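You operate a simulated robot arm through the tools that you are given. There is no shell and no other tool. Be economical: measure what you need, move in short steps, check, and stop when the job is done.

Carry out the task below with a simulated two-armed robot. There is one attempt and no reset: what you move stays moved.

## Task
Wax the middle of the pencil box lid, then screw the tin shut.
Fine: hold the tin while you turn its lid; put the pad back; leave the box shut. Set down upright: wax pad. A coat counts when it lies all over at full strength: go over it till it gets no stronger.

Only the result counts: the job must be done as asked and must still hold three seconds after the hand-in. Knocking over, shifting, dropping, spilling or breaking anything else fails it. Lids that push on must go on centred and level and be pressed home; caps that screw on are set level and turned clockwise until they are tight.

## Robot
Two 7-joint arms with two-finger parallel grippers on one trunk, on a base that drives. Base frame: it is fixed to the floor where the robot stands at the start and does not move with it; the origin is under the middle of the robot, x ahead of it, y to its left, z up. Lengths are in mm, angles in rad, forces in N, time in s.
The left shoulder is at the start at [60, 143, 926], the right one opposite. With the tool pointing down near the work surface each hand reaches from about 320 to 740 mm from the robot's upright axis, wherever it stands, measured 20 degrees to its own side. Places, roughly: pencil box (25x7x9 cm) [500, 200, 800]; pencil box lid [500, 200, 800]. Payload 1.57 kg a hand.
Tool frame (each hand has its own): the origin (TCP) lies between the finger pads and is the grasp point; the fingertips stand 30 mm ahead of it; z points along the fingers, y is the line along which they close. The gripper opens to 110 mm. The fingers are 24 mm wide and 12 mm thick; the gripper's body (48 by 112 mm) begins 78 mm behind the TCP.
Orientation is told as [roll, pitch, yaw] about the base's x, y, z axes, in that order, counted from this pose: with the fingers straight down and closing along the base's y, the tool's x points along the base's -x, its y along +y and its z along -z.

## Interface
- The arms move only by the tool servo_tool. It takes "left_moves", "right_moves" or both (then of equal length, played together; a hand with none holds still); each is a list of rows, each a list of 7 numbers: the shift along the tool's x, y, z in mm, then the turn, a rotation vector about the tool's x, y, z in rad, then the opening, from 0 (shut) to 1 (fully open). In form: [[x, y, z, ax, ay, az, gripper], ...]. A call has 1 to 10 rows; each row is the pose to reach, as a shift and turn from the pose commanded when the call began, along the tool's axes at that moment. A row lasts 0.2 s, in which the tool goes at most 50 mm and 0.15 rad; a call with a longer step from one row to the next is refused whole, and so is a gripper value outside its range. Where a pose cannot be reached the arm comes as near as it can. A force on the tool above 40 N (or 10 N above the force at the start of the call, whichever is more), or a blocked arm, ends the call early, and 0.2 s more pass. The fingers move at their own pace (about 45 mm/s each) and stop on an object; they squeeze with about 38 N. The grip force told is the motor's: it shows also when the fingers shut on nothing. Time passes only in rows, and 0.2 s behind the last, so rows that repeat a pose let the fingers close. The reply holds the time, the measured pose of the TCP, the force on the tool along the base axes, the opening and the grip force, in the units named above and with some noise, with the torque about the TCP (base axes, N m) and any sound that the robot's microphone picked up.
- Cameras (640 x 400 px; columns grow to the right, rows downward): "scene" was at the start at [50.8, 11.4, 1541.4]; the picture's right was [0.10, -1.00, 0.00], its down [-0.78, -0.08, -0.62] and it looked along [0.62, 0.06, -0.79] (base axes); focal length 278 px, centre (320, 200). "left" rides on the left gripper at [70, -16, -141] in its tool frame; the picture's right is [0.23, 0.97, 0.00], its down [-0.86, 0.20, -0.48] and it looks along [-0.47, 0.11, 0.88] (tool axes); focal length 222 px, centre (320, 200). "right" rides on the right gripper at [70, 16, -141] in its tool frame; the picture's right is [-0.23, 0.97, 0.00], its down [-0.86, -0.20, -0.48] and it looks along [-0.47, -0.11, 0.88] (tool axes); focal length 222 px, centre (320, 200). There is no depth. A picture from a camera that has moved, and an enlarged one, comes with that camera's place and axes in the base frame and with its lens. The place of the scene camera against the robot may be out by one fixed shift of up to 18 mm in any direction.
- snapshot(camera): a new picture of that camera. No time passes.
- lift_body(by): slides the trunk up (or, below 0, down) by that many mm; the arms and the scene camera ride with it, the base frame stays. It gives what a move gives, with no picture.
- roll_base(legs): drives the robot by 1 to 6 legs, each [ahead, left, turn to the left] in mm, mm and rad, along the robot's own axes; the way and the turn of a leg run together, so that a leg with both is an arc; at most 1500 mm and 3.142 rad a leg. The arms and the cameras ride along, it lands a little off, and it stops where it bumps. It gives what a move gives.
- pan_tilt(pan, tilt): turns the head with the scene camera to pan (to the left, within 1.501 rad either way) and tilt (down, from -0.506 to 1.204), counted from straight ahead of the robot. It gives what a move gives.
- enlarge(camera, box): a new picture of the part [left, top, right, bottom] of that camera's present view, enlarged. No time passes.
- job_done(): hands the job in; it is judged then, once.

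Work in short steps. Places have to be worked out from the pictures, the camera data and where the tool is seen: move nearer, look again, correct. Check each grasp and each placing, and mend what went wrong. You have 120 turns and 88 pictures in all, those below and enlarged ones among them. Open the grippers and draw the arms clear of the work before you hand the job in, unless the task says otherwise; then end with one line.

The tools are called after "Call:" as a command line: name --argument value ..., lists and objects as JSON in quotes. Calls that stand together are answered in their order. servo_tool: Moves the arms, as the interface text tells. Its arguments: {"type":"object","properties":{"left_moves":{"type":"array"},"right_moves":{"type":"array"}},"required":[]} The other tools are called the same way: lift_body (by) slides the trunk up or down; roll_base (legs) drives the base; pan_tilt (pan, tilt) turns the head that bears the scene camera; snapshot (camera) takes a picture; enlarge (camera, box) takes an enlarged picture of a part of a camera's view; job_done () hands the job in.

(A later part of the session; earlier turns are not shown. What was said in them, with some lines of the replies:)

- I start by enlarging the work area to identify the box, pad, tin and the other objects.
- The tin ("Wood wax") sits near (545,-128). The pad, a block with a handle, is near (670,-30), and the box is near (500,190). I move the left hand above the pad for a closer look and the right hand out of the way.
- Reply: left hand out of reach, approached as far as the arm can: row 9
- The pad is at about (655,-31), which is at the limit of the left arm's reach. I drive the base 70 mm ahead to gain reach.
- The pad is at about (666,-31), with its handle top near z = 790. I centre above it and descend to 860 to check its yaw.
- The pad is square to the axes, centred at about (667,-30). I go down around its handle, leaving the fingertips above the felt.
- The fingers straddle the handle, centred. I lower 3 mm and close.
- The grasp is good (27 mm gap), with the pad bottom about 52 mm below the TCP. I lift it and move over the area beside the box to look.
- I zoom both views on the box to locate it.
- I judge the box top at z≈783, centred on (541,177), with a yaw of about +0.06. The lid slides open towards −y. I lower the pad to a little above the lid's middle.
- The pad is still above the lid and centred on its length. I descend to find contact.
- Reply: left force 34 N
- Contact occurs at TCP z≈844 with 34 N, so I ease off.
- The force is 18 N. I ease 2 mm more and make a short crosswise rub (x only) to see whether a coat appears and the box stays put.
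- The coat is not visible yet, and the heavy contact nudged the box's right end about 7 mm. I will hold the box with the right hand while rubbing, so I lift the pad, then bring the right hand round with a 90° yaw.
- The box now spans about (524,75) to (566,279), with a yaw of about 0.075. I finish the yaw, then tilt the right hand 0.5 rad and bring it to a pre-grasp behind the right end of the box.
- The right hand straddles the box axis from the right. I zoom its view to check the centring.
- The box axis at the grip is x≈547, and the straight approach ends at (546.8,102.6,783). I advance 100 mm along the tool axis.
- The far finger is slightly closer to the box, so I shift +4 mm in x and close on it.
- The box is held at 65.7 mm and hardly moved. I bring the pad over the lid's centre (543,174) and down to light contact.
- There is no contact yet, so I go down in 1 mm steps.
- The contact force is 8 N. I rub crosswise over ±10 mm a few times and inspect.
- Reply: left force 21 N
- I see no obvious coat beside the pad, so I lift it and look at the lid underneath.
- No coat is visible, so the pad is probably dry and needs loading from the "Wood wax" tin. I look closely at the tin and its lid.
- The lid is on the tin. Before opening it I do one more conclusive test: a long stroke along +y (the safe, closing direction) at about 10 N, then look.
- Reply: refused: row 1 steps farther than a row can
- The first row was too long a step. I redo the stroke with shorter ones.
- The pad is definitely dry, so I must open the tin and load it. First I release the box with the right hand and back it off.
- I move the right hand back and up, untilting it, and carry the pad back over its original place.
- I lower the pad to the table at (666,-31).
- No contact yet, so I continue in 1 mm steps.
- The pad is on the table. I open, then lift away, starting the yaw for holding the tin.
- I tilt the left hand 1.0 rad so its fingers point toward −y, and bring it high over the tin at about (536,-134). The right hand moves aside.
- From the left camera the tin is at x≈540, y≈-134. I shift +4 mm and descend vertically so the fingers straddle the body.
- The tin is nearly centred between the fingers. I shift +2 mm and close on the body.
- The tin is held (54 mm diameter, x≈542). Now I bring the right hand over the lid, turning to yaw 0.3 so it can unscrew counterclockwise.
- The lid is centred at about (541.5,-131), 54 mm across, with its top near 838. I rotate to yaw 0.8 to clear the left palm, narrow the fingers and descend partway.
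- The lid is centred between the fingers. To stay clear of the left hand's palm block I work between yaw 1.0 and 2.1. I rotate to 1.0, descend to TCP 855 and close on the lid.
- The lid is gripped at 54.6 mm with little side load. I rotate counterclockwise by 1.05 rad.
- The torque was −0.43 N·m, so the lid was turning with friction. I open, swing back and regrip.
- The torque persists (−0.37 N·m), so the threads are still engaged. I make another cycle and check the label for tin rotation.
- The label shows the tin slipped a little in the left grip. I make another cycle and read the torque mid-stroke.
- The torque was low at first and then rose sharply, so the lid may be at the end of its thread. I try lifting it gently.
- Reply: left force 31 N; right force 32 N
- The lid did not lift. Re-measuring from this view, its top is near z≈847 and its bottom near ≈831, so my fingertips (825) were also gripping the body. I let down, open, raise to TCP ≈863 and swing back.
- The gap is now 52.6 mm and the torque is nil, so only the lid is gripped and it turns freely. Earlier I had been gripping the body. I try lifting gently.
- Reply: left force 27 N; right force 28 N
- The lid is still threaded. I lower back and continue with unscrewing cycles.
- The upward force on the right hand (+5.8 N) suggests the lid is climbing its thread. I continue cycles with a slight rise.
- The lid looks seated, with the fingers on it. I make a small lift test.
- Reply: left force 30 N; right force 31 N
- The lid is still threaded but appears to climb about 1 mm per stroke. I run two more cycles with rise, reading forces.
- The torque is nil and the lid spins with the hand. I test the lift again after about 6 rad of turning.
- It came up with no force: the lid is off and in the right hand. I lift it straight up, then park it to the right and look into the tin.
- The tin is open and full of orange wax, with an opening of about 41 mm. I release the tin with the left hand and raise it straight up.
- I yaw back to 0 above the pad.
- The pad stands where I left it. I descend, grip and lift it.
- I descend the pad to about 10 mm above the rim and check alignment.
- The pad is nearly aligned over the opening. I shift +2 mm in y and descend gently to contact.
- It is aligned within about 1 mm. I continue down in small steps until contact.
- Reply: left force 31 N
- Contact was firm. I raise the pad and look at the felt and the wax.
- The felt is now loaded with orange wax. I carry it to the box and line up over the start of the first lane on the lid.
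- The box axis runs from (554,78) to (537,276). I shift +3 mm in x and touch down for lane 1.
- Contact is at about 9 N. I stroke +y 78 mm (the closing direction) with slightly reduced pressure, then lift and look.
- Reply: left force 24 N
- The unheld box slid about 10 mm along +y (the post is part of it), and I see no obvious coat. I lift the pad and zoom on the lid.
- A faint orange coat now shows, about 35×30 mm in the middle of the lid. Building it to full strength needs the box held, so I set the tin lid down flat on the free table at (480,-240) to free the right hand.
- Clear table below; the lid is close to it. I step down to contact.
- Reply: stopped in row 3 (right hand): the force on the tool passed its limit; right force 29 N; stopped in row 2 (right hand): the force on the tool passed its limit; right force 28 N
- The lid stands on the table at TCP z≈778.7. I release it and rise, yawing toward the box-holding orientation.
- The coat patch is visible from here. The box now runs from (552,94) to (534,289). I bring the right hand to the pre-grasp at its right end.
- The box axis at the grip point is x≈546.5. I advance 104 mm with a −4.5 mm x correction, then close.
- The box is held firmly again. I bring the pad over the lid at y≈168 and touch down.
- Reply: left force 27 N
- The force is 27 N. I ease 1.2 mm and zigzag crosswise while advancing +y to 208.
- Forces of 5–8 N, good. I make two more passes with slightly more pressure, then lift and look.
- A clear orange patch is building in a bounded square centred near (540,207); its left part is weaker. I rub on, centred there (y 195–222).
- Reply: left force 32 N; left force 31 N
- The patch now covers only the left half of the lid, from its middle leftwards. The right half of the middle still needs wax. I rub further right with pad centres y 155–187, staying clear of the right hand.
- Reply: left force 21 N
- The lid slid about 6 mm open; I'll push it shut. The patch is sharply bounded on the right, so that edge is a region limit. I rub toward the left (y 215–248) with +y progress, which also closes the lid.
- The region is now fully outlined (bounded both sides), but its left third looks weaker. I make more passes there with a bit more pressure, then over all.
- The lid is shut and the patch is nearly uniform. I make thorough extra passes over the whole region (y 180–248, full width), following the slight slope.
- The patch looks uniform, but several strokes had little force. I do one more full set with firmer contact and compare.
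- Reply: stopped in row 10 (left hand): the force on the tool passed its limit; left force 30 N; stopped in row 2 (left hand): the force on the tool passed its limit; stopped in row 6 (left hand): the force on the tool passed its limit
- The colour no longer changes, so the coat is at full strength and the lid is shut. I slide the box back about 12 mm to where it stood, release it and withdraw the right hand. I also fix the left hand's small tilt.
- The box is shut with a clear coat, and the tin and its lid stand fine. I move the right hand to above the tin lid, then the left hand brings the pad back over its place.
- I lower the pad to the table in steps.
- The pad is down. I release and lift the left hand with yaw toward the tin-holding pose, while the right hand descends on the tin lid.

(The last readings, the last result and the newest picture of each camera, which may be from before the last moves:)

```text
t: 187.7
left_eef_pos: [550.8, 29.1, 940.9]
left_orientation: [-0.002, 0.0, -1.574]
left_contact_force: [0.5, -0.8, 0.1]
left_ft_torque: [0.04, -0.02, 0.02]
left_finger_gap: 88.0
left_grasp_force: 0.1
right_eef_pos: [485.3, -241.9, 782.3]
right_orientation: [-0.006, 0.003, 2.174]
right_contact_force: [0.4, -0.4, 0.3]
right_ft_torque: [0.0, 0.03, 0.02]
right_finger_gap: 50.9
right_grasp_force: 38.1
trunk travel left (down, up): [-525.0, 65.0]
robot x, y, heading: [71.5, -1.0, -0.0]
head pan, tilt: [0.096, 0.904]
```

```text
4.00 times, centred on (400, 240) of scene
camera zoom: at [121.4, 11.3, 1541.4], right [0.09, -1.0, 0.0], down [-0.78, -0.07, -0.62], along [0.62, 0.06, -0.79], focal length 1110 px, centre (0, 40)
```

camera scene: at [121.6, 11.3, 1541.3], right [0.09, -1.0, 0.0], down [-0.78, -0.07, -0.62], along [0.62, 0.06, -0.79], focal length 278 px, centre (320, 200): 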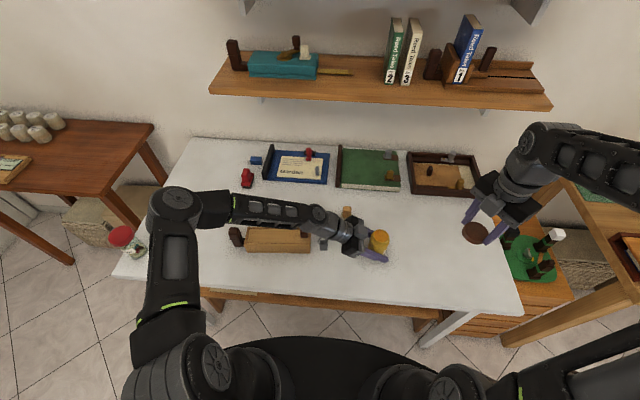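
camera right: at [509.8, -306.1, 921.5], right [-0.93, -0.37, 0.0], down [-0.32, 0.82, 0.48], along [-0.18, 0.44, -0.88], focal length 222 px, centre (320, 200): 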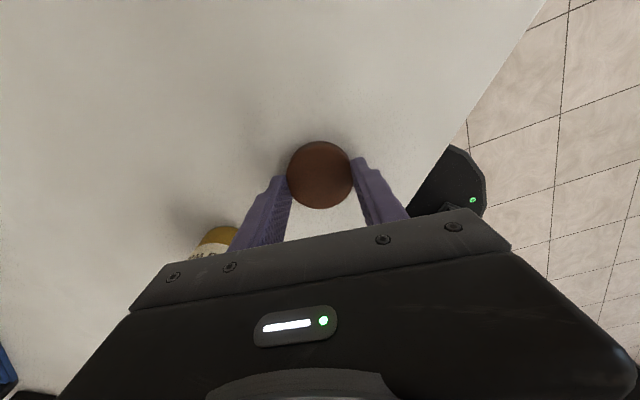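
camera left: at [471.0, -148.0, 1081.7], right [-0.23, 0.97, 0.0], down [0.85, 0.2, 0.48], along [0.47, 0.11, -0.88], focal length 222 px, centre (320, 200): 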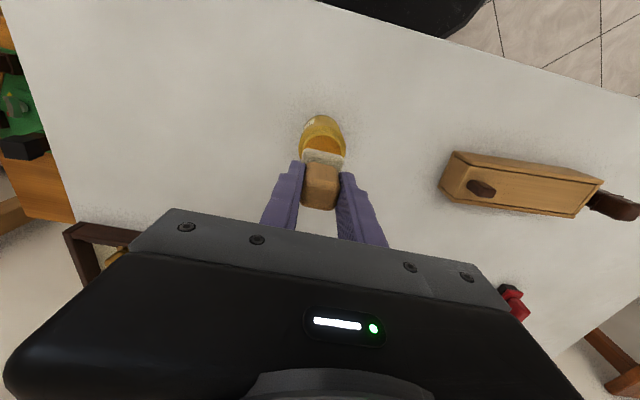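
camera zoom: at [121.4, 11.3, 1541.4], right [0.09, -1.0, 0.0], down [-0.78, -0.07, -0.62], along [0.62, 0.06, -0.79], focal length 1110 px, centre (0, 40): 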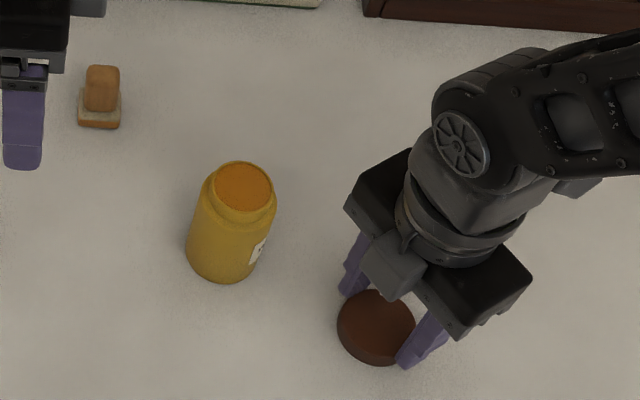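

The pad stands upright and the lid is gripped. I lift the lid and bring the left hand, tilted, over the tin again.

Call:
servo_tool --left_moves '[[-23, -1, 5, 0, -0.143, 0, 1], [-46, -3, 10, 0, -0.286, 0, 1], [-70, -4, 15, 0, -0.429, 0, 1], [-93, -6, 20, 0, -0.572, 0, 1], [-117, -7, 25, 0, -0.715, 0, 1], [-140, -9, 32, 0, -0.858, 0, 1], [-163, -10, 39, 0, -1.0, 0, 1], [-163, -10, 39, 0, -1.0, 0, 1]]' --right_moves '[[0, 0, -20, 0, 0, 0, 0.4], [0, 0, -65, 0, 0, 0, 0.4], [0, 0, -110, 0, 0, 0, 0.4], [0, 0, -155, 0, 0, 0, 0.4], [0, 0, -200, 0, 0, 0, 0.4], [0, 0, -220, 0, 0, 0, 0.4], [0, 0, -220, 0, 0, 0, 0.4], [0, 0, -220, 0, 0, 0, 0.4]]'

Call:
servo_tool --left_moves '[[35, 1, 22, 0, 0, 0, 1], [70, 1, 45, 0, 0, 0, 1], [100, 1, 64, 0, 0, 0, 1], [107, 1, 69, 0, 0, 0, 1], [107, 1, 69, 0, 0, 0, 0.85], [107, 1, 69, 0, 0, 0, 0.75], [107, 1, 69, 0, 0, 0, 0.65], [107, 1, 69, 0, 0, 0, 0.5], [107, 1, 69, 0, 0, 0, 0.3], [107, 1, 69, 0, 0, 0, 0.3]]'

```text
t: 189.4
left_eef_pos: [540.9, -134.5, 903.1]
left_orientation: [-0.002, -1.002, -1.569]
left_contact_force: [-0.3, -0.4, -1.1]
left_ft_torque: [0.0, 0.01, -0.02]
left_finger_gap: 110.0
left_grasp_force: 0.1
right_eef_pos: [484.6, -241.4, 998.4]
right_orientation: [-0.003, 0.004, 2.175]
right_contact_force: [-0.8, -0.7, 0.3]
right_ft_torque: [-0.01, 0.0, 0.01]
right_finger_gap: 51.2
right_grasp_force: 37.9
trunk travel left (down, up): [-525.0, 65.0]
robot x, y, heading: [71.5, 1.7, 0.0]
head pan, tilt: [0.096, 0.904]
```

```text
t: 191.7
left_eef_pos: [542.6, -133.7, 776.2]
left_orientation: [-0.003, -0.999, -1.568]
left_contact_force: [0.1, -0.3, 0.3]
left_ft_torque: [0.01, -0.02, 0.03]
left_finger_gap: 54.2
left_grasp_force: 29.5
right_eef_pos: [484.8, -240.9, 996.7]
right_orientation: [-0.007, 0.003, 2.175]
right_contact_force: [-0.4, 0.5, 0.0]
right_ft_torque: [0.01, -0.02, -0.02]
right_finger_gap: 50.8
right_grasp_force: 37.5
trunk travel left (down, up): [-525.0, 65.0]
robot x, y, heading: [68.5, -3.2, -0.002]
head pan, tilt: [0.096, 0.904]
```

The tin is held. I bring the lid over it to (541.8,-129.9), just above the rim, and check with a picture.

Call:
servo_tool --right_moves '[[-15, -28, 0, 0, 0, 0, 0.4], [-30, -56, 0, 0, 0, 0, 0.4], [-45, -84, 10, 0, 0, 0, 0.4], [-59, -110, 30, 0, 0, 0, 0.4], [-59, -110, 70, 0, 0, 0, 0.4], [-59, -110, 100, 0, 0, 0, 0.4], [-59, -110, 100, 0, 0, 0, 0.4]]'

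Call:
enlarge --camera "scene" --box '[350, 205, 420, 255]'

```text
t: 193.2
left_eef_pos: [541.7, -133.5, 776.9]
left_orientation: [-0.003, -1.001, -1.568]
left_contact_force: [-0.6, -0.5, -0.4]
left_ft_torque: [0.01, -0.03, -0.01]
left_finger_gap: 54.0
left_grasp_force: 37.3
right_eef_pos: [540.2, -131.9, 899.9]
right_orientation: [-0.004, 0.004, 2.175]
right_contact_force: [0.1, 0.2, -0.9]
right_ft_torque: [0.0, 0.02, -0.01]
right_finger_gap: 51.0
right_grasp_force: 38.9
trunk travel left (down, up): [-525.0, 65.0]
robot x, y, heading: [71.2, -2.7, 0.001]
head pan, tilt: [0.096, 0.904]
```

```text
8.00 times, centred on (385, 230) of scene
camera zoom: at [121.4, 11.3, 1541.4], right [0.09, -1.0, 0.0], down [-0.78, -0.07, -0.62], along [0.62, 0.06, -0.79], focal length 2220 px, centre (-200, -40)
```

zoom: 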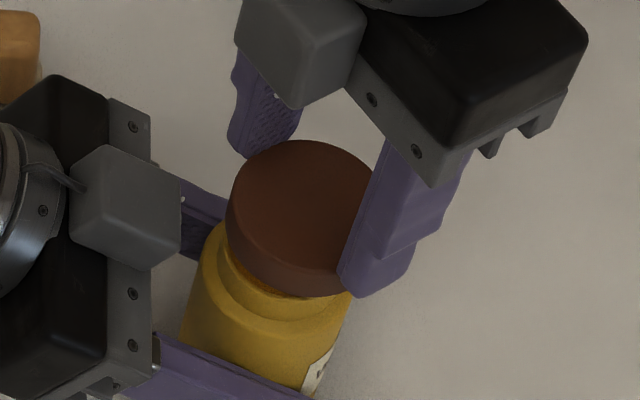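

The lid is about 25 mm above its seat and within about 2 mm of alignment. I correct (+1.5,+1) and lower gently.

Call:
servo_tool --right_moves '[[0, -1.8, 8, 0, 0, 0, 0.4], [0, -1.8, 15, 0, 0, 0, 0.4], [0, -1.8, 20, 0, 0, 0, 0.4], [0, -1.8, 22, 0, 0, 0, 0.4]]'

Call:
servo_tool --right_moves '[[0, 0, 1.5, 0, 0, 0, 0.4], [0, 0, 3, 0, 0, 0, 0.4]]'

```text
t: 194.2
left_eef_pos: [543.1, -134.7, 776.5]
left_orientation: [-0.004, -1.002, -1.568]
left_contact_force: [-0.7, -0.3, 0.6]
left_ft_torque: [-0.02, -0.01, -0.02]
left_finger_gap: 54.1
left_grasp_force: 38.0
right_eef_pos: [542.4, -130.2, 879.1]
right_orientation: [-0.004, 0.004, 2.175]
right_contact_force: [-0.3, -0.1, 0.4]
right_ft_torque: [0.0, 0.02, 0.03]
right_finger_gap: 51.1
right_grasp_force: 38.2
trunk travel left (down, up): [-525.0, 65.0]
robot x, y, heading: [72.4, 3.1, -0.006]
head pan, tilt: [0.096, 0.904]
```

```text
t: 194.8
left_eef_pos: [541.5, -133.4, 776.8]
left_orientation: [-0.004, -1.002, -1.567]
left_contact_force: [0.0, -0.3, 0.1]
left_ft_torque: [-0.04, -0.01, -0.02]
left_finger_gap: 54.2
left_grasp_force: 37.3
right_eef_pos: [543.8, -130.3, 877.4]
right_orientation: [-0.005, 0.002, 2.176]
right_contact_force: [0.6, -0.4, 0.1]
right_ft_torque: [-0.03, 0.01, 0.0]
right_finger_gap: 51.0
right_grasp_force: 38.2
trunk travel left (down, up): [-525.0, 65.0]
robot x, y, heading: [71.2, 1.5, -0.002]
head pan, tilt: [0.096, 0.904]
```

No contact yet, so I continue down in small steps.

Call:
servo_tool --right_moves '[[0, 0, 1.5, 0, 0, 0, 0.4], [0, 0, 3, 0, 0, 0, 0.4]]'

Call:
servo_tool --right_moves '[[0, 0, 1.2, 0, 0, 0, 0.4], [0, 0, 2.4, 0, 0, 0, 0.4]]'

```text
t: 195.4
left_eef_pos: [542.9, -133.7, 777.2]
left_orientation: [-0.004, -1.001, -1.569]
left_contact_force: [1.0, -3.0, -0.3]
left_ft_torque: [0.22, -0.07, -0.01]
left_finger_gap: 54.0
left_grasp_force: 38.1
right_eef_pos: [543.0, -129.1, 872.3]
right_orientation: [-0.004, 0.003, 2.174]
right_contact_force: [-0.9, 4.5, -0.9]
right_ft_torque: [0.22, 0.15, 0.02]
right_finger_gap: 51.0
right_grasp_force: 37.9
trunk travel left (down, up): [-525.0, 65.0]
robot x, y, heading: [72.8, 3.2, -0.005]
head pan, tilt: [0.096, 0.904]
```

```text
t: 196.1
left_eef_pos: [543.0, -134.7, 776.9]
left_orientation: [-0.003, -1.001, -1.567]
left_contact_force: [7.5, -12.7, -8.7]
left_ft_torque: [0.17, 0.22, -0.05]
left_finger_gap: 53.8
left_grasp_force: 37.6
right_eef_pos: [543.8, -129.3, 871.3]
right_orientation: [-0.005, 0.004, 2.175]
right_contact_force: [-7.8, 8.9, 16.6]
right_ft_torque: [0.47, 0.62, -0.03]
right_finger_gap: 50.8
right_grasp_force: 37.9
trunk travel left (down, up): [-525.0, 65.0]
robot x, y, heading: [72.4, -0.2, 0.001]
head pan, tilt: [0.096, 0.904]
```

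Contact comes at the thread-start height, with a side force. I shift (-1.2,+1.5) to relieve it, then turn clockwise 1.2 rad with light down-pressure.

Call:
servo_tool --right_moves '[[-1.9, 0, -1, 0, 0, 0, 0.4], [-1.9, 0, -1, 0, 0, 0, 0.4]]'

Call:
servo_tool --right_moves '[[0, 0, 0.3, 0, 0, 0.15, 0.4], [0, 0, 0.5, 0, 0, 0.3, 0.4], [0, 0, 0.7, 0, 0, 0.45, 0.4], [0, 0, 0.9, 0, 0, 0.6, 0.4], [0, 0, 1, 0, 0, 0.75, 0.4], [0, 0, 1.1, 0, 0, 0.9, 0.4], [0, 0, 1.2, 0, 0, 1.05, 0.4], [0, 0, 1.3, 0, 0, 1.2, 0.4]]'

```text
t: 196.7
left_eef_pos: [541.8, -134.0, 776.4]
left_orientation: [-0.004, -0.999, -1.567]
left_contact_force: [4.4, -8.4, -6.4]
left_ft_torque: [-0.04, -0.05, 0.04]
left_finger_gap: 54.0
left_grasp_force: 38.2
right_eef_pos: [543.6, -128.2, 872.3]
right_orientation: [-0.007, 0.005, 2.173]
right_contact_force: [-1.7, 5.6, 15.1]
right_ft_torque: [0.34, 0.21, -0.04]
right_finger_gap: 51.0
right_grasp_force: 37.9
trunk travel left (down, up): [-525.0, 65.0]
robot x, y, heading: [72.7, 1.9, -0.002]
head pan, tilt: [0.096, 0.904]
```

```text
t: 198.4
left_eef_pos: [541.5, -133.7, 775.9]
left_orientation: [-0.005, -1.0, -1.566]
left_contact_force: [-0.1, 6.9, -2.5]
left_ft_torque: [-0.49, -0.12, -0.01]
left_finger_gap: 53.9
left_grasp_force: 37.6
right_eef_pos: [540.9, -128.4, 871.6]
right_orientation: [-0.005, -0.001, 0.971]
right_contact_force: [0.4, -8.0, 14.6]
right_ft_torque: [-0.55, 0.08, 0.0]
right_finger_gap: 51.0
right_grasp_force: 37.9
trunk travel left (down, up): [-525.0, 65.0]
robot x, y, heading: [73.4, 0.4, -0.0]
head pan, tilt: [0.096, 0.904]
```

The lid sits on its thread. I open, lower the fingers 7 mm for a better grip, swing back and regrip, then turn clockwise again.

Call:
servo_tool --right_moves '[[0, 0, -0.5, 0, 0, 0, 0.55], [0, 0, -0.5, 0, 0, 0, 0.62], [0, 0, 2, 0, 0, -0.15, 0.62], [0, 0, 4, 0, 0, -0.3, 0.62], [0, 0, 7, 0, 0, -0.45, 0.62], [0, 0, 7, 0, 0, -0.6, 0.62], [0, 0, 7, 0, 0, -0.75, 0.62], [0, 0, 7, 0, 0, -0.9, 0.62], [0, 0, 7, 0, 0, -1.05, 0.62], [0, 0, 7, 0, 0, -1.2, 0.62]]'

Call:
servo_tool --right_moves '[[0, 0, 0, 0, 0, 0, 0.4], [0, 0, 0, 0, 0, 0, 0.4], [0, 0, 0, 0, 0, 0.15, 0.4], [0, 0, 0.2, 0, 0, 0.3, 0.4], [0, 0, 0.4, 0, 0, 0.45, 0.4], [0, 0, 0.6, 0, 0, 0.6, 0.4], [0, 0, 0.8, 0, 0, 0.75, 0.4], [0, 0, 1, 0, 0, 0.9, 0.4], [0, 0, 1, 0, 0, 1.05, 0.4], [0, 0, 1, 0, 0, 1.2, 0.4]]'

Call:
enlarge --camera "right" --box '[200, 80, 440, 230]'

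```text
t: 200.7
left_eef_pos: [542.5, -134.3, 776.5]
left_orientation: [-0.003, -1.001, -1.566]
left_contact_force: [-0.2, -0.8, 0.3]
left_ft_torque: [-0.03, 0.03, 0.0]
left_finger_gap: 54.1
left_grasp_force: 38.0
right_eef_pos: [542.6, -127.8, 863.5]
right_orientation: [-0.005, 0.005, 2.176]
right_contact_force: [0.8, -0.1, -0.1]
right_ft_torque: [0.0, -0.01, -0.01]
right_finger_gap: 68.4
right_grasp_force: 0.1
trunk travel left (down, up): [-525.0, 65.0]
robot x, y, heading: [71.1, 0.9, -0.002]
head pan, tilt: [0.096, 0.904]
```

```text
t: 202.8
left_eef_pos: [542.1, -133.4, 776.9]
left_orientation: [-0.005, -1.001, -1.569]
left_contact_force: [-4.3, 4.4, 4.0]
left_ft_torque: [0.07, -0.21, -0.03]
left_finger_gap: 54.0
left_grasp_force: 38.0
right_eef_pos: [541.1, -128.6, 862.7]
right_orientation: [-0.007, -0.005, 0.97]
right_contact_force: [3.6, -2.0, -2.4]
right_ft_torque: [-0.21, 0.03, 0.04]
right_finger_gap: 51.7
right_grasp_force: 37.9
trunk travel left (down, up): [-525.0, 65.0]
robot x, y, heading: [68.8, -3.1, -0.001]
head pan, tilt: [0.096, 0.904]
```

```text
2.67 times, centred on (320, 155) of right
camera zoom: at [487.4, -175.9, 1003.8], right [-0.68, 0.74, -0.01], down [0.64, 0.59, 0.48], along [0.36, 0.32, -0.88], focal length 592 px, centre (320, 320)
```

zoom: 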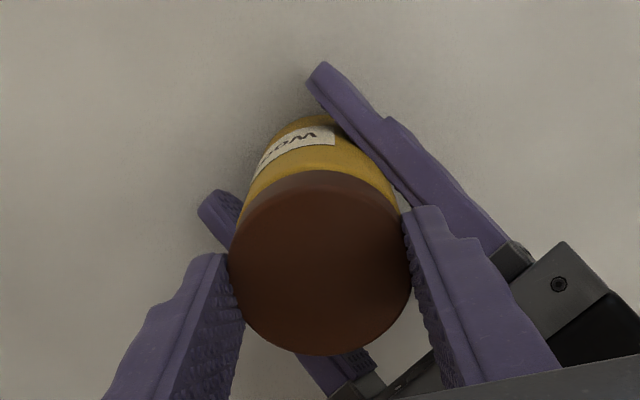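

The lid looks level and is being drawn down. I continue clockwise cycles until the torque rises.

Call:
servo_tool --right_moves '[[0, 0, 0, 0, 0, 0, 0.55], [0, 0, 0, 0, 0, 0, 0.62], [0, 0, 0, 0, 0, -0.15, 0.62], [0, 0, 0, 0, 0, -0.3, 0.62], [0, 0, 0, 0, 0, -0.45, 0.62], [0, 0, 0, 0, 0, -0.6, 0.62], [0, 0, 0, 0, 0, -0.75, 0.62], [0, 0, 0, 0, 0, -0.9, 0.62], [0, 0, 0, 0, 0, -1.05, 0.62], [0, 0, 0, 0, 0, -1.2, 0.62]]'

Call:
servo_tool --right_moves '[[0, 0, 0, 0, 0, 0, 0.4], [0, 0, 0, 0, 0, 0, 0.4], [0, 0, 0, 0, 0, 0.15, 0.4], [0, 0, 0.2, 0, 0, 0.3, 0.4], [0, 0, 0.4, 0, 0, 0.45, 0.4], [0, 0, 0.6, 0, 0, 0.6, 0.4], [0, 0, 0.8, 0, 0, 0.75, 0.4], [0, 0, 1, 0, 0, 0.9, 0.4], [0, 0, 1, 0, 0, 1.05, 0.4], [0, 0, 1, 0, 0, 1.2, 0.4]]'

```text
t: 205.1
left_eef_pos: [542.0, -133.7, 777.2]
left_orientation: [-0.002, -1.002, -1.565]
left_contact_force: [1.9, 0.8, 1.0]
left_ft_torque: [-0.02, 0.01, 0.01]
left_finger_gap: 54.0
left_grasp_force: 38.3
right_eef_pos: [541.3, -127.3, 862.3]
right_orientation: [-0.007, 0.005, 2.175]
right_contact_force: [0.2, 0.5, 0.7]
right_ft_torque: [-0.01, -0.03, 0.0]
right_finger_gap: 68.0
right_grasp_force: 0.1
trunk travel left (down, up): [-525.0, 65.0]
robot x, y, heading: [71.3, 1.7, -0.004]
head pan, tilt: [0.096, 0.904]
```

```text
t: 207.2
left_eef_pos: [543.7, -132.9, 776.1]
left_orientation: [-0.004, -1.003, -1.567]
left_contact_force: [0.3, -0.4, 1.8]
left_ft_torque: [0.12, -0.09, -0.05]
left_finger_gap: 53.7
left_grasp_force: 38.1
right_eef_pos: [542.4, -127.4, 861.8]
right_orientation: [-0.005, -0.003, 0.972]
right_contact_force: [-1.2, -0.6, 0.4]
right_ft_torque: [-0.16, 0.13, 0.04]
right_finger_gap: 51.6
right_grasp_force: 37.8
trunk travel left (down, up): [-525.0, 65.0]
robot x, y, heading: [70.3, -3.5, 0.001]
head pan, tilt: [0.096, 0.904]
```

Still free (0.04 N·m). I continue with two more cycles.

Call:
servo_tool --right_moves '[[0, 0, 0, 0, 0, 0, 0.55], [0, 0, 0, 0, 0, 0, 0.62], [0, 0, 0, 0, 0, -0.15, 0.62], [0, 0, 0, 0, 0, -0.3, 0.62], [0, 0, 0, 0, 0, -0.45, 0.62], [0, 0, 0, 0, 0, -0.6, 0.62], [0, 0, 0, 0, 0, -0.75, 0.62], [0, 0, 0, 0, 0, -0.9, 0.62], [0, 0, 0, 0, 0, -1.05, 0.62], [0, 0, 0, 0, 0, -1.2, 0.62]]'

Call:
servo_tool --right_moves '[[0, 0, 0, 0, 0, 0, 0.4], [0, 0, 0, 0, 0, 0, 0.4], [0, 0, 0, 0, 0, 0.15, 0.4], [0, 0, 0, 0, 0, 0.3, 0.4], [0, 0, 0.2, 0, 0, 0.45, 0.4], [0, 0, 0.3, 0, 0, 0.6, 0.4], [0, 0, 0.4, 0, 0, 0.75, 0.4], [0, 0, 0.5, 0, 0, 0.9, 0.4], [0, 0, 0.6, 0, 0, 1.05, 0.4], [0, 0, 0.6, 0, 0, 1.2, 0.4]]'

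Call:
servo_tool --right_moves '[[0, 0, 0, 0, 0, 0, 0.55], [0, 0, 0, 0, 0, 0, 0.62], [0, 0, 0, 0, 0, -0.15, 0.62], [0, 0, 0, 0, 0, -0.3, 0.62], [0, 0, 0, 0, 0, -0.45, 0.62], [0, 0, 0, 0, 0, -0.6, 0.62], [0, 0, 0, 0, 0, -0.75, 0.62], [0, 0, 0, 0, 0, -0.9, 0.62], [0, 0, 0, 0, 0, -1.05, 0.62], [0, 0, 0, 0, 0, -1.2, 0.62]]'

Call:
servo_tool --right_moves '[[0, 0, 0, 0, 0, 0, 0.4], [0, 0, 0, 0, 0, 0, 0.4], [0, 0, 0, 0, 0, 0.15, 0.4], [0, 0, 0, 0, 0, 0.3, 0.4], [0, 0, 0.2, 0, 0, 0.45, 0.4], [0, 0, 0.3, 0, 0, 0.6, 0.4], [0, 0, 0.4, 0, 0, 0.75, 0.4], [0, 0, 0.5, 0, 0, 0.9, 0.4], [0, 0, 0.6, 0, 0, 1.05, 0.4], [0, 0, 0.6, 0, 0, 1.2, 0.4]]'

```text
t: 209.4
left_eef_pos: [543.3, -132.7, 775.3]
left_orientation: [-0.002, -1.002, -1.567]
left_contact_force: [-0.5, -0.1, 0.1]
left_ft_torque: [-0.05, 0.04, 0.02]
left_finger_gap: 53.8
left_grasp_force: 38.4
right_eef_pos: [541.5, -127.8, 861.4]
right_orientation: [-0.004, 0.004, 2.176]
right_contact_force: [0.5, 0.0, 0.2]
right_ft_torque: [0.02, 0.02, 0.01]
right_finger_gap: 68.3
right_grasp_force: 0.1
trunk travel left (down, up): [-525.0, 65.0]
robot x, y, heading: [68.7, 2.7, -0.001]
head pan, tilt: [0.096, 0.904]
```

```text
t: 211.7
left_eef_pos: [543.4, -133.4, 775.9]
left_orientation: [-0.001, -0.999, -1.57]
left_contact_force: [-3.7, 0.6, 3.3]
left_ft_torque: [-0.1, -0.4, -1.26]
left_finger_gap: 54.8
left_grasp_force: 38.6
right_eef_pos: [541.6, -128.0, 861.5]
right_orientation: [-0.006, -0.003, 0.975]
right_contact_force: [3.1, -2.4, -1.8]
right_ft_torque: [-0.11, 0.19, 1.3]
right_finger_gap: 52.5
right_grasp_force: 38.1
trunk travel left (down, up): [-525.0, 65.0]
robot x, y, heading: [69.3, 3.8, -0.002]
head pan, tilt: [0.096, 0.904]
```

```text
t: 213.8
left_eef_pos: [542.3, -134.0, 776.1]
left_orientation: [-0.003, -1.001, -1.568]
left_contact_force: [0.0, -0.6, -0.2]
left_ft_torque: [-0.02, 0.0, -0.01]
left_finger_gap: 54.6
left_grasp_force: 38.2
right_eef_pos: [542.8, -128.5, 860.6]
right_orientation: [-0.005, 0.008, 2.177]
right_contact_force: [-0.3, -0.1, -0.3]
right_ft_torque: [0.05, 0.01, 0.0]
right_finger_gap: 68.2
right_grasp_force: 0.0
trunk travel left (down, up): [-525.0, 65.0]
robot x, y, heading: [72.3, 0.0, 0.005]
head pan, tilt: [0.096, 0.904]
```

```text
t: 216.1
left_eef_pos: [542.0, -134.7, 776.4]
left_orientation: [-0.007, -1.002, -1.565]
left_contact_force: [-1.8, 2.1, 1.4]
left_ft_torque: [-0.09, -0.22, -0.43]
left_finger_gap: 54.3
left_grasp_force: 38.2
right_eef_pos: [542.4, -128.2, 860.2]
right_orientation: [-0.006, -0.003, 0.972]
right_contact_force: [3.8, -1.3, 2.8]
right_ft_torque: [-0.15, -0.11, 0.48]
right_finger_gap: 51.0
right_grasp_force: 38.2
trunk travel left (down, up): [-525.0, 65.0]
robot x, y, heading: [70.5, -1.7, -0.002]
head pan, tilt: [0.096, 0.904]
```

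The torque rose to 1.3 N·m, so the lid is tight. I confirm with one more short clockwise turn.

Call:
servo_tool --right_moves '[[0, 0, 0, 0, 0, 0, 0.55], [0, 0, 0, 0, 0, 0, 0.62], [0, 0, 0, 0, 0, -0.15, 0.62], [0, 0, 0, 0, 0, -0.3, 0.62], [0, 0, 0, 0, 0, -0.45, 0.62], [0, 0, 0, 0, 0, -0.6, 0.62], [0, 0, 0, 0, 0, -0.75, 0.62], [0, 0, 0, 0, 0, -0.75, 0.4], [0, 0, 0, 0, 0, -0.75, 0.4], [0, 0, 0, 0, 0, -0.75, 0.4]]'

Call:
servo_tool --right_moves '[[0, 0, 0, 0, 0, 0.08, 0.4], [0, 0, 0, 0, 0, 0.16, 0.4], [0, 0, 0, 0, 0, 0.24, 0.4]]'

Call:
servo_tool --right_moves '[[0, 0, 0, 0, 0, 0.08, 0.4], [0, 0, 0, 0, 0, 0.16, 0.4], [0, 0, 0, 0, 0, 0.24, 0.4]]'

```text
t: 218.2
left_eef_pos: [542.8, -134.8, 775.7]
left_orientation: [-0.003, -1.003, -1.568]
left_contact_force: [0.4, 0.8, 1.7]
left_ft_torque: [-0.1, -0.03, 0.03]
left_finger_gap: 54.2
left_grasp_force: 38.2
right_eef_pos: [540.7, -128.1, 860.0]
right_orientation: [-0.007, 0.003, 1.725]
right_contact_force: [-0.8, -1.2, 0.6]
right_ft_torque: [0.0, 0.02, -0.02]
right_finger_gap: 52.1
right_grasp_force: 31.6
trunk travel left (down, up): [-525.0, 65.0]
robot x, y, heading: [73.1, -1.4, -0.001]
head pan, tilt: [0.096, 0.904]
```

```text
t: 219.1
left_eef_pos: [541.2, -134.0, 776.8]
left_orientation: [-0.004, -1.003, -1.569]
left_contact_force: [0.2, -0.9, 1.8]
left_ft_torque: [0.09, -0.22, -1.33]
left_finger_gap: 54.3
left_grasp_force: 38.1
right_eef_pos: [541.9, -128.4, 860.5]
right_orientation: [-0.007, -0.001, 1.486]
right_contact_force: [-0.1, 0.2, -1.2]
right_ft_torque: [-0.09, 0.2, 1.35]
right_finger_gap: 50.9
right_grasp_force: 37.8
trunk travel left (down, up): [-525.0, 65.0]
robot x, y, heading: [72.5, 0.5, -0.001]
head pan, tilt: [0.096, 0.904]
```

```text
t: 219.8
left_eef_pos: [541.3, -132.7, 776.6]
left_orientation: [-0.006, -1.003, -1.565]
left_contact_force: [-4.4, 2.2, 1.3]
left_ft_torque: [-0.25, -0.52, -0.43]
left_finger_gap: 54.8
left_grasp_force: 37.4
right_eef_pos: [542.2, -128.1, 859.4]
right_orientation: [-0.008, -0.003, 1.24]
right_contact_force: [4.4, -2.0, -2.1]
right_ft_torque: [0.09, 0.14, 0.5]
right_finger_gap: 50.9
right_grasp_force: 37.9
trunk travel left (down, up): [-525.0, 65.0]
robot x, y, heading: [68.8, -0.7, -0.002]
head pan, tilt: [0.096, 0.904]
```

The lid is tight: it resists 1.35 N·m before the grip slips. I open the right hand and raise it away, then release and raise the left.

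Call:
servo_tool --right_moves '[[0, 0, 0, 0, 0, 0, 0.55], [0, 0, 0, 0, 0, 0, 0.66], [0, 0, -30, 0, 0, 0, 0.66], [0, 0, -75, 0, 0, 0, 0.7], [0, 0, -120, 0, 0, 0, 0.7], [35, 0, -150, 0, 0, 0, 0.7], [80, 0, -165, 0, 0, 0, 0.7], [125, 0, -170, 0, 0, 0, 0.7], [165, 0, -170, 0, 0, 0, 0.7]]'

Call:
servo_tool --left_moves '[[0, 0, 0, 0, 0, 0, 0.6], [0, 0, 0, 0, 0, 0, 0.75], [0, 0, 0, 0, 0, 0, 0.9], [-25, 0, -16, 0, 0, 0, 0.95], [-60, 0, -38, 0, 0, 0, 0.95], [-95, 0, -61, 0, 0, 0, 0.95], [-130, 0, -83, 0, 0, 0, 0.95], [-160, 0, -110, 0, 0, 0, 0.95], [-170, 0, -155, 0, 0, 0, 0.95], [-180, 0, -200, 0, 0, 0, 0.95]]'

Call:
servo_tool --left_moves '[[0, 0, -40, 0, 0, 0, 0.95], [0, 0, -80, 0, 0, 0, 0.95], [0, 0, -120, 0, 0, 0, 0.95], [0, 0, -120, 0, 0, 0, 0.95]]'

Call:
snapshot --camera "scene"

```text
t: 221.8
left_eef_pos: [541.8, -133.4, 776.6]
left_orientation: [-0.003, -1.0, -1.568]
left_contact_force: [-0.1, -0.4, -0.3]
left_ft_torque: [0.02, -0.01, -0.01]
left_finger_gap: 55.0
left_grasp_force: 38.4
right_eef_pos: [488.3, -283.4, 1028.5]
right_orientation: [-0.007, -0.003, 1.247]
right_contact_force: [-0.3, -0.3, -0.5]
right_ft_torque: [-0.03, 0.01, -0.02]
right_finger_gap: 76.9
right_grasp_force: 0.1
trunk travel left (down, up): [-525.0, 65.0]
robot x, y, heading: [75.7, -2.1, 0.001]
head pan, tilt: [0.096, 0.904]
```

```text
t: 224.1
left_eef_pos: [540.3, -64.2, 1033.9]
left_orientation: [-0.002, -1.001, -1.568]
left_contact_force: [-1.0, 0.1, 0.0]
left_ft_torque: [0.01, 0.0, 0.01]
left_finger_gap: 104.8
left_grasp_force: 0.0
right_eef_pos: [488.8, -283.9, 1029.3]
right_orientation: [-0.007, -0.002, 1.246]
right_contact_force: [-0.4, -0.2, -0.9]
right_ft_torque: [0.03, -0.01, 0.0]
right_finger_gap: 77.0
right_grasp_force: 0.1
trunk travel left (down, up): [-525.0, 65.0]
robot x, y, heading: [69.9, 0.9, -0.002]
head pan, tilt: [0.096, 0.904]
```

```text
t: 225.1
left_eef_pos: [542.8, 38.4, 1099.5]
left_orientation: [-0.003, -1.003, -1.567]
left_contact_force: [-0.1, -0.4, 0.1]
left_ft_torque: [-0.01, -0.03, 0.02]
left_finger_gap: 104.7
left_grasp_force: 0.1
right_eef_pos: [488.6, -283.4, 1028.7]
right_orientation: [-0.007, -0.002, 1.243]
right_contact_force: [0.0, 0.1, -0.2]
right_ft_torque: [0.0, 0.01, 0.0]
right_finger_gap: 77.0
right_grasp_force: 0.0
trunk travel left (down, up): [-525.0, 65.0]
robot x, y, heading: [71.6, -2.0, 0.001]
head pan, tilt: [0.096, 0.904]
```

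```text
0 pictures are left
camera scene: at [121.6, 11.0, 1541.3], right [0.09, -1.0, 0.0], down [-0.78, -0.07, -0.62], along [0.62, 0.06, -0.79], focal length 278 px, centre (320, 200)
```

scene: 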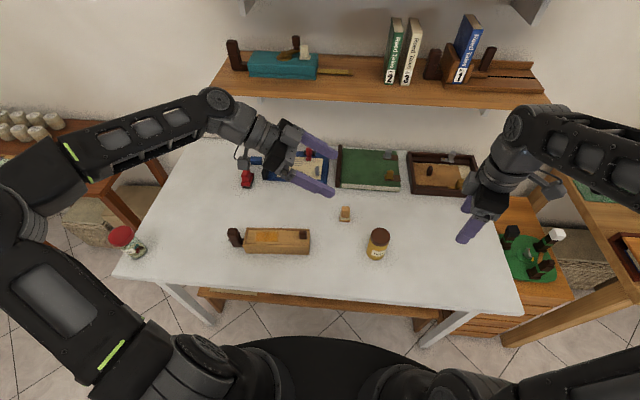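

The tin is closed and standing, the pad is upright in its place, the box is shut with its coat, and both hands are open and clear. I hand the job in.

Call:
job_done

```text
The job is handed in.
```

The pencil box lid is waxed over a patch about 70 mm long; its colour stopped changing with further rubbing, but the patch sits left of the lid's exact centre. The box is shut, the pad is back upright in its place, and the tin is screwed tight, resisting about 1.35 N·m. The box slid about 12 mm while I rubbed; I slid it back, but it may still stand a few millimetres off and slightly turned.
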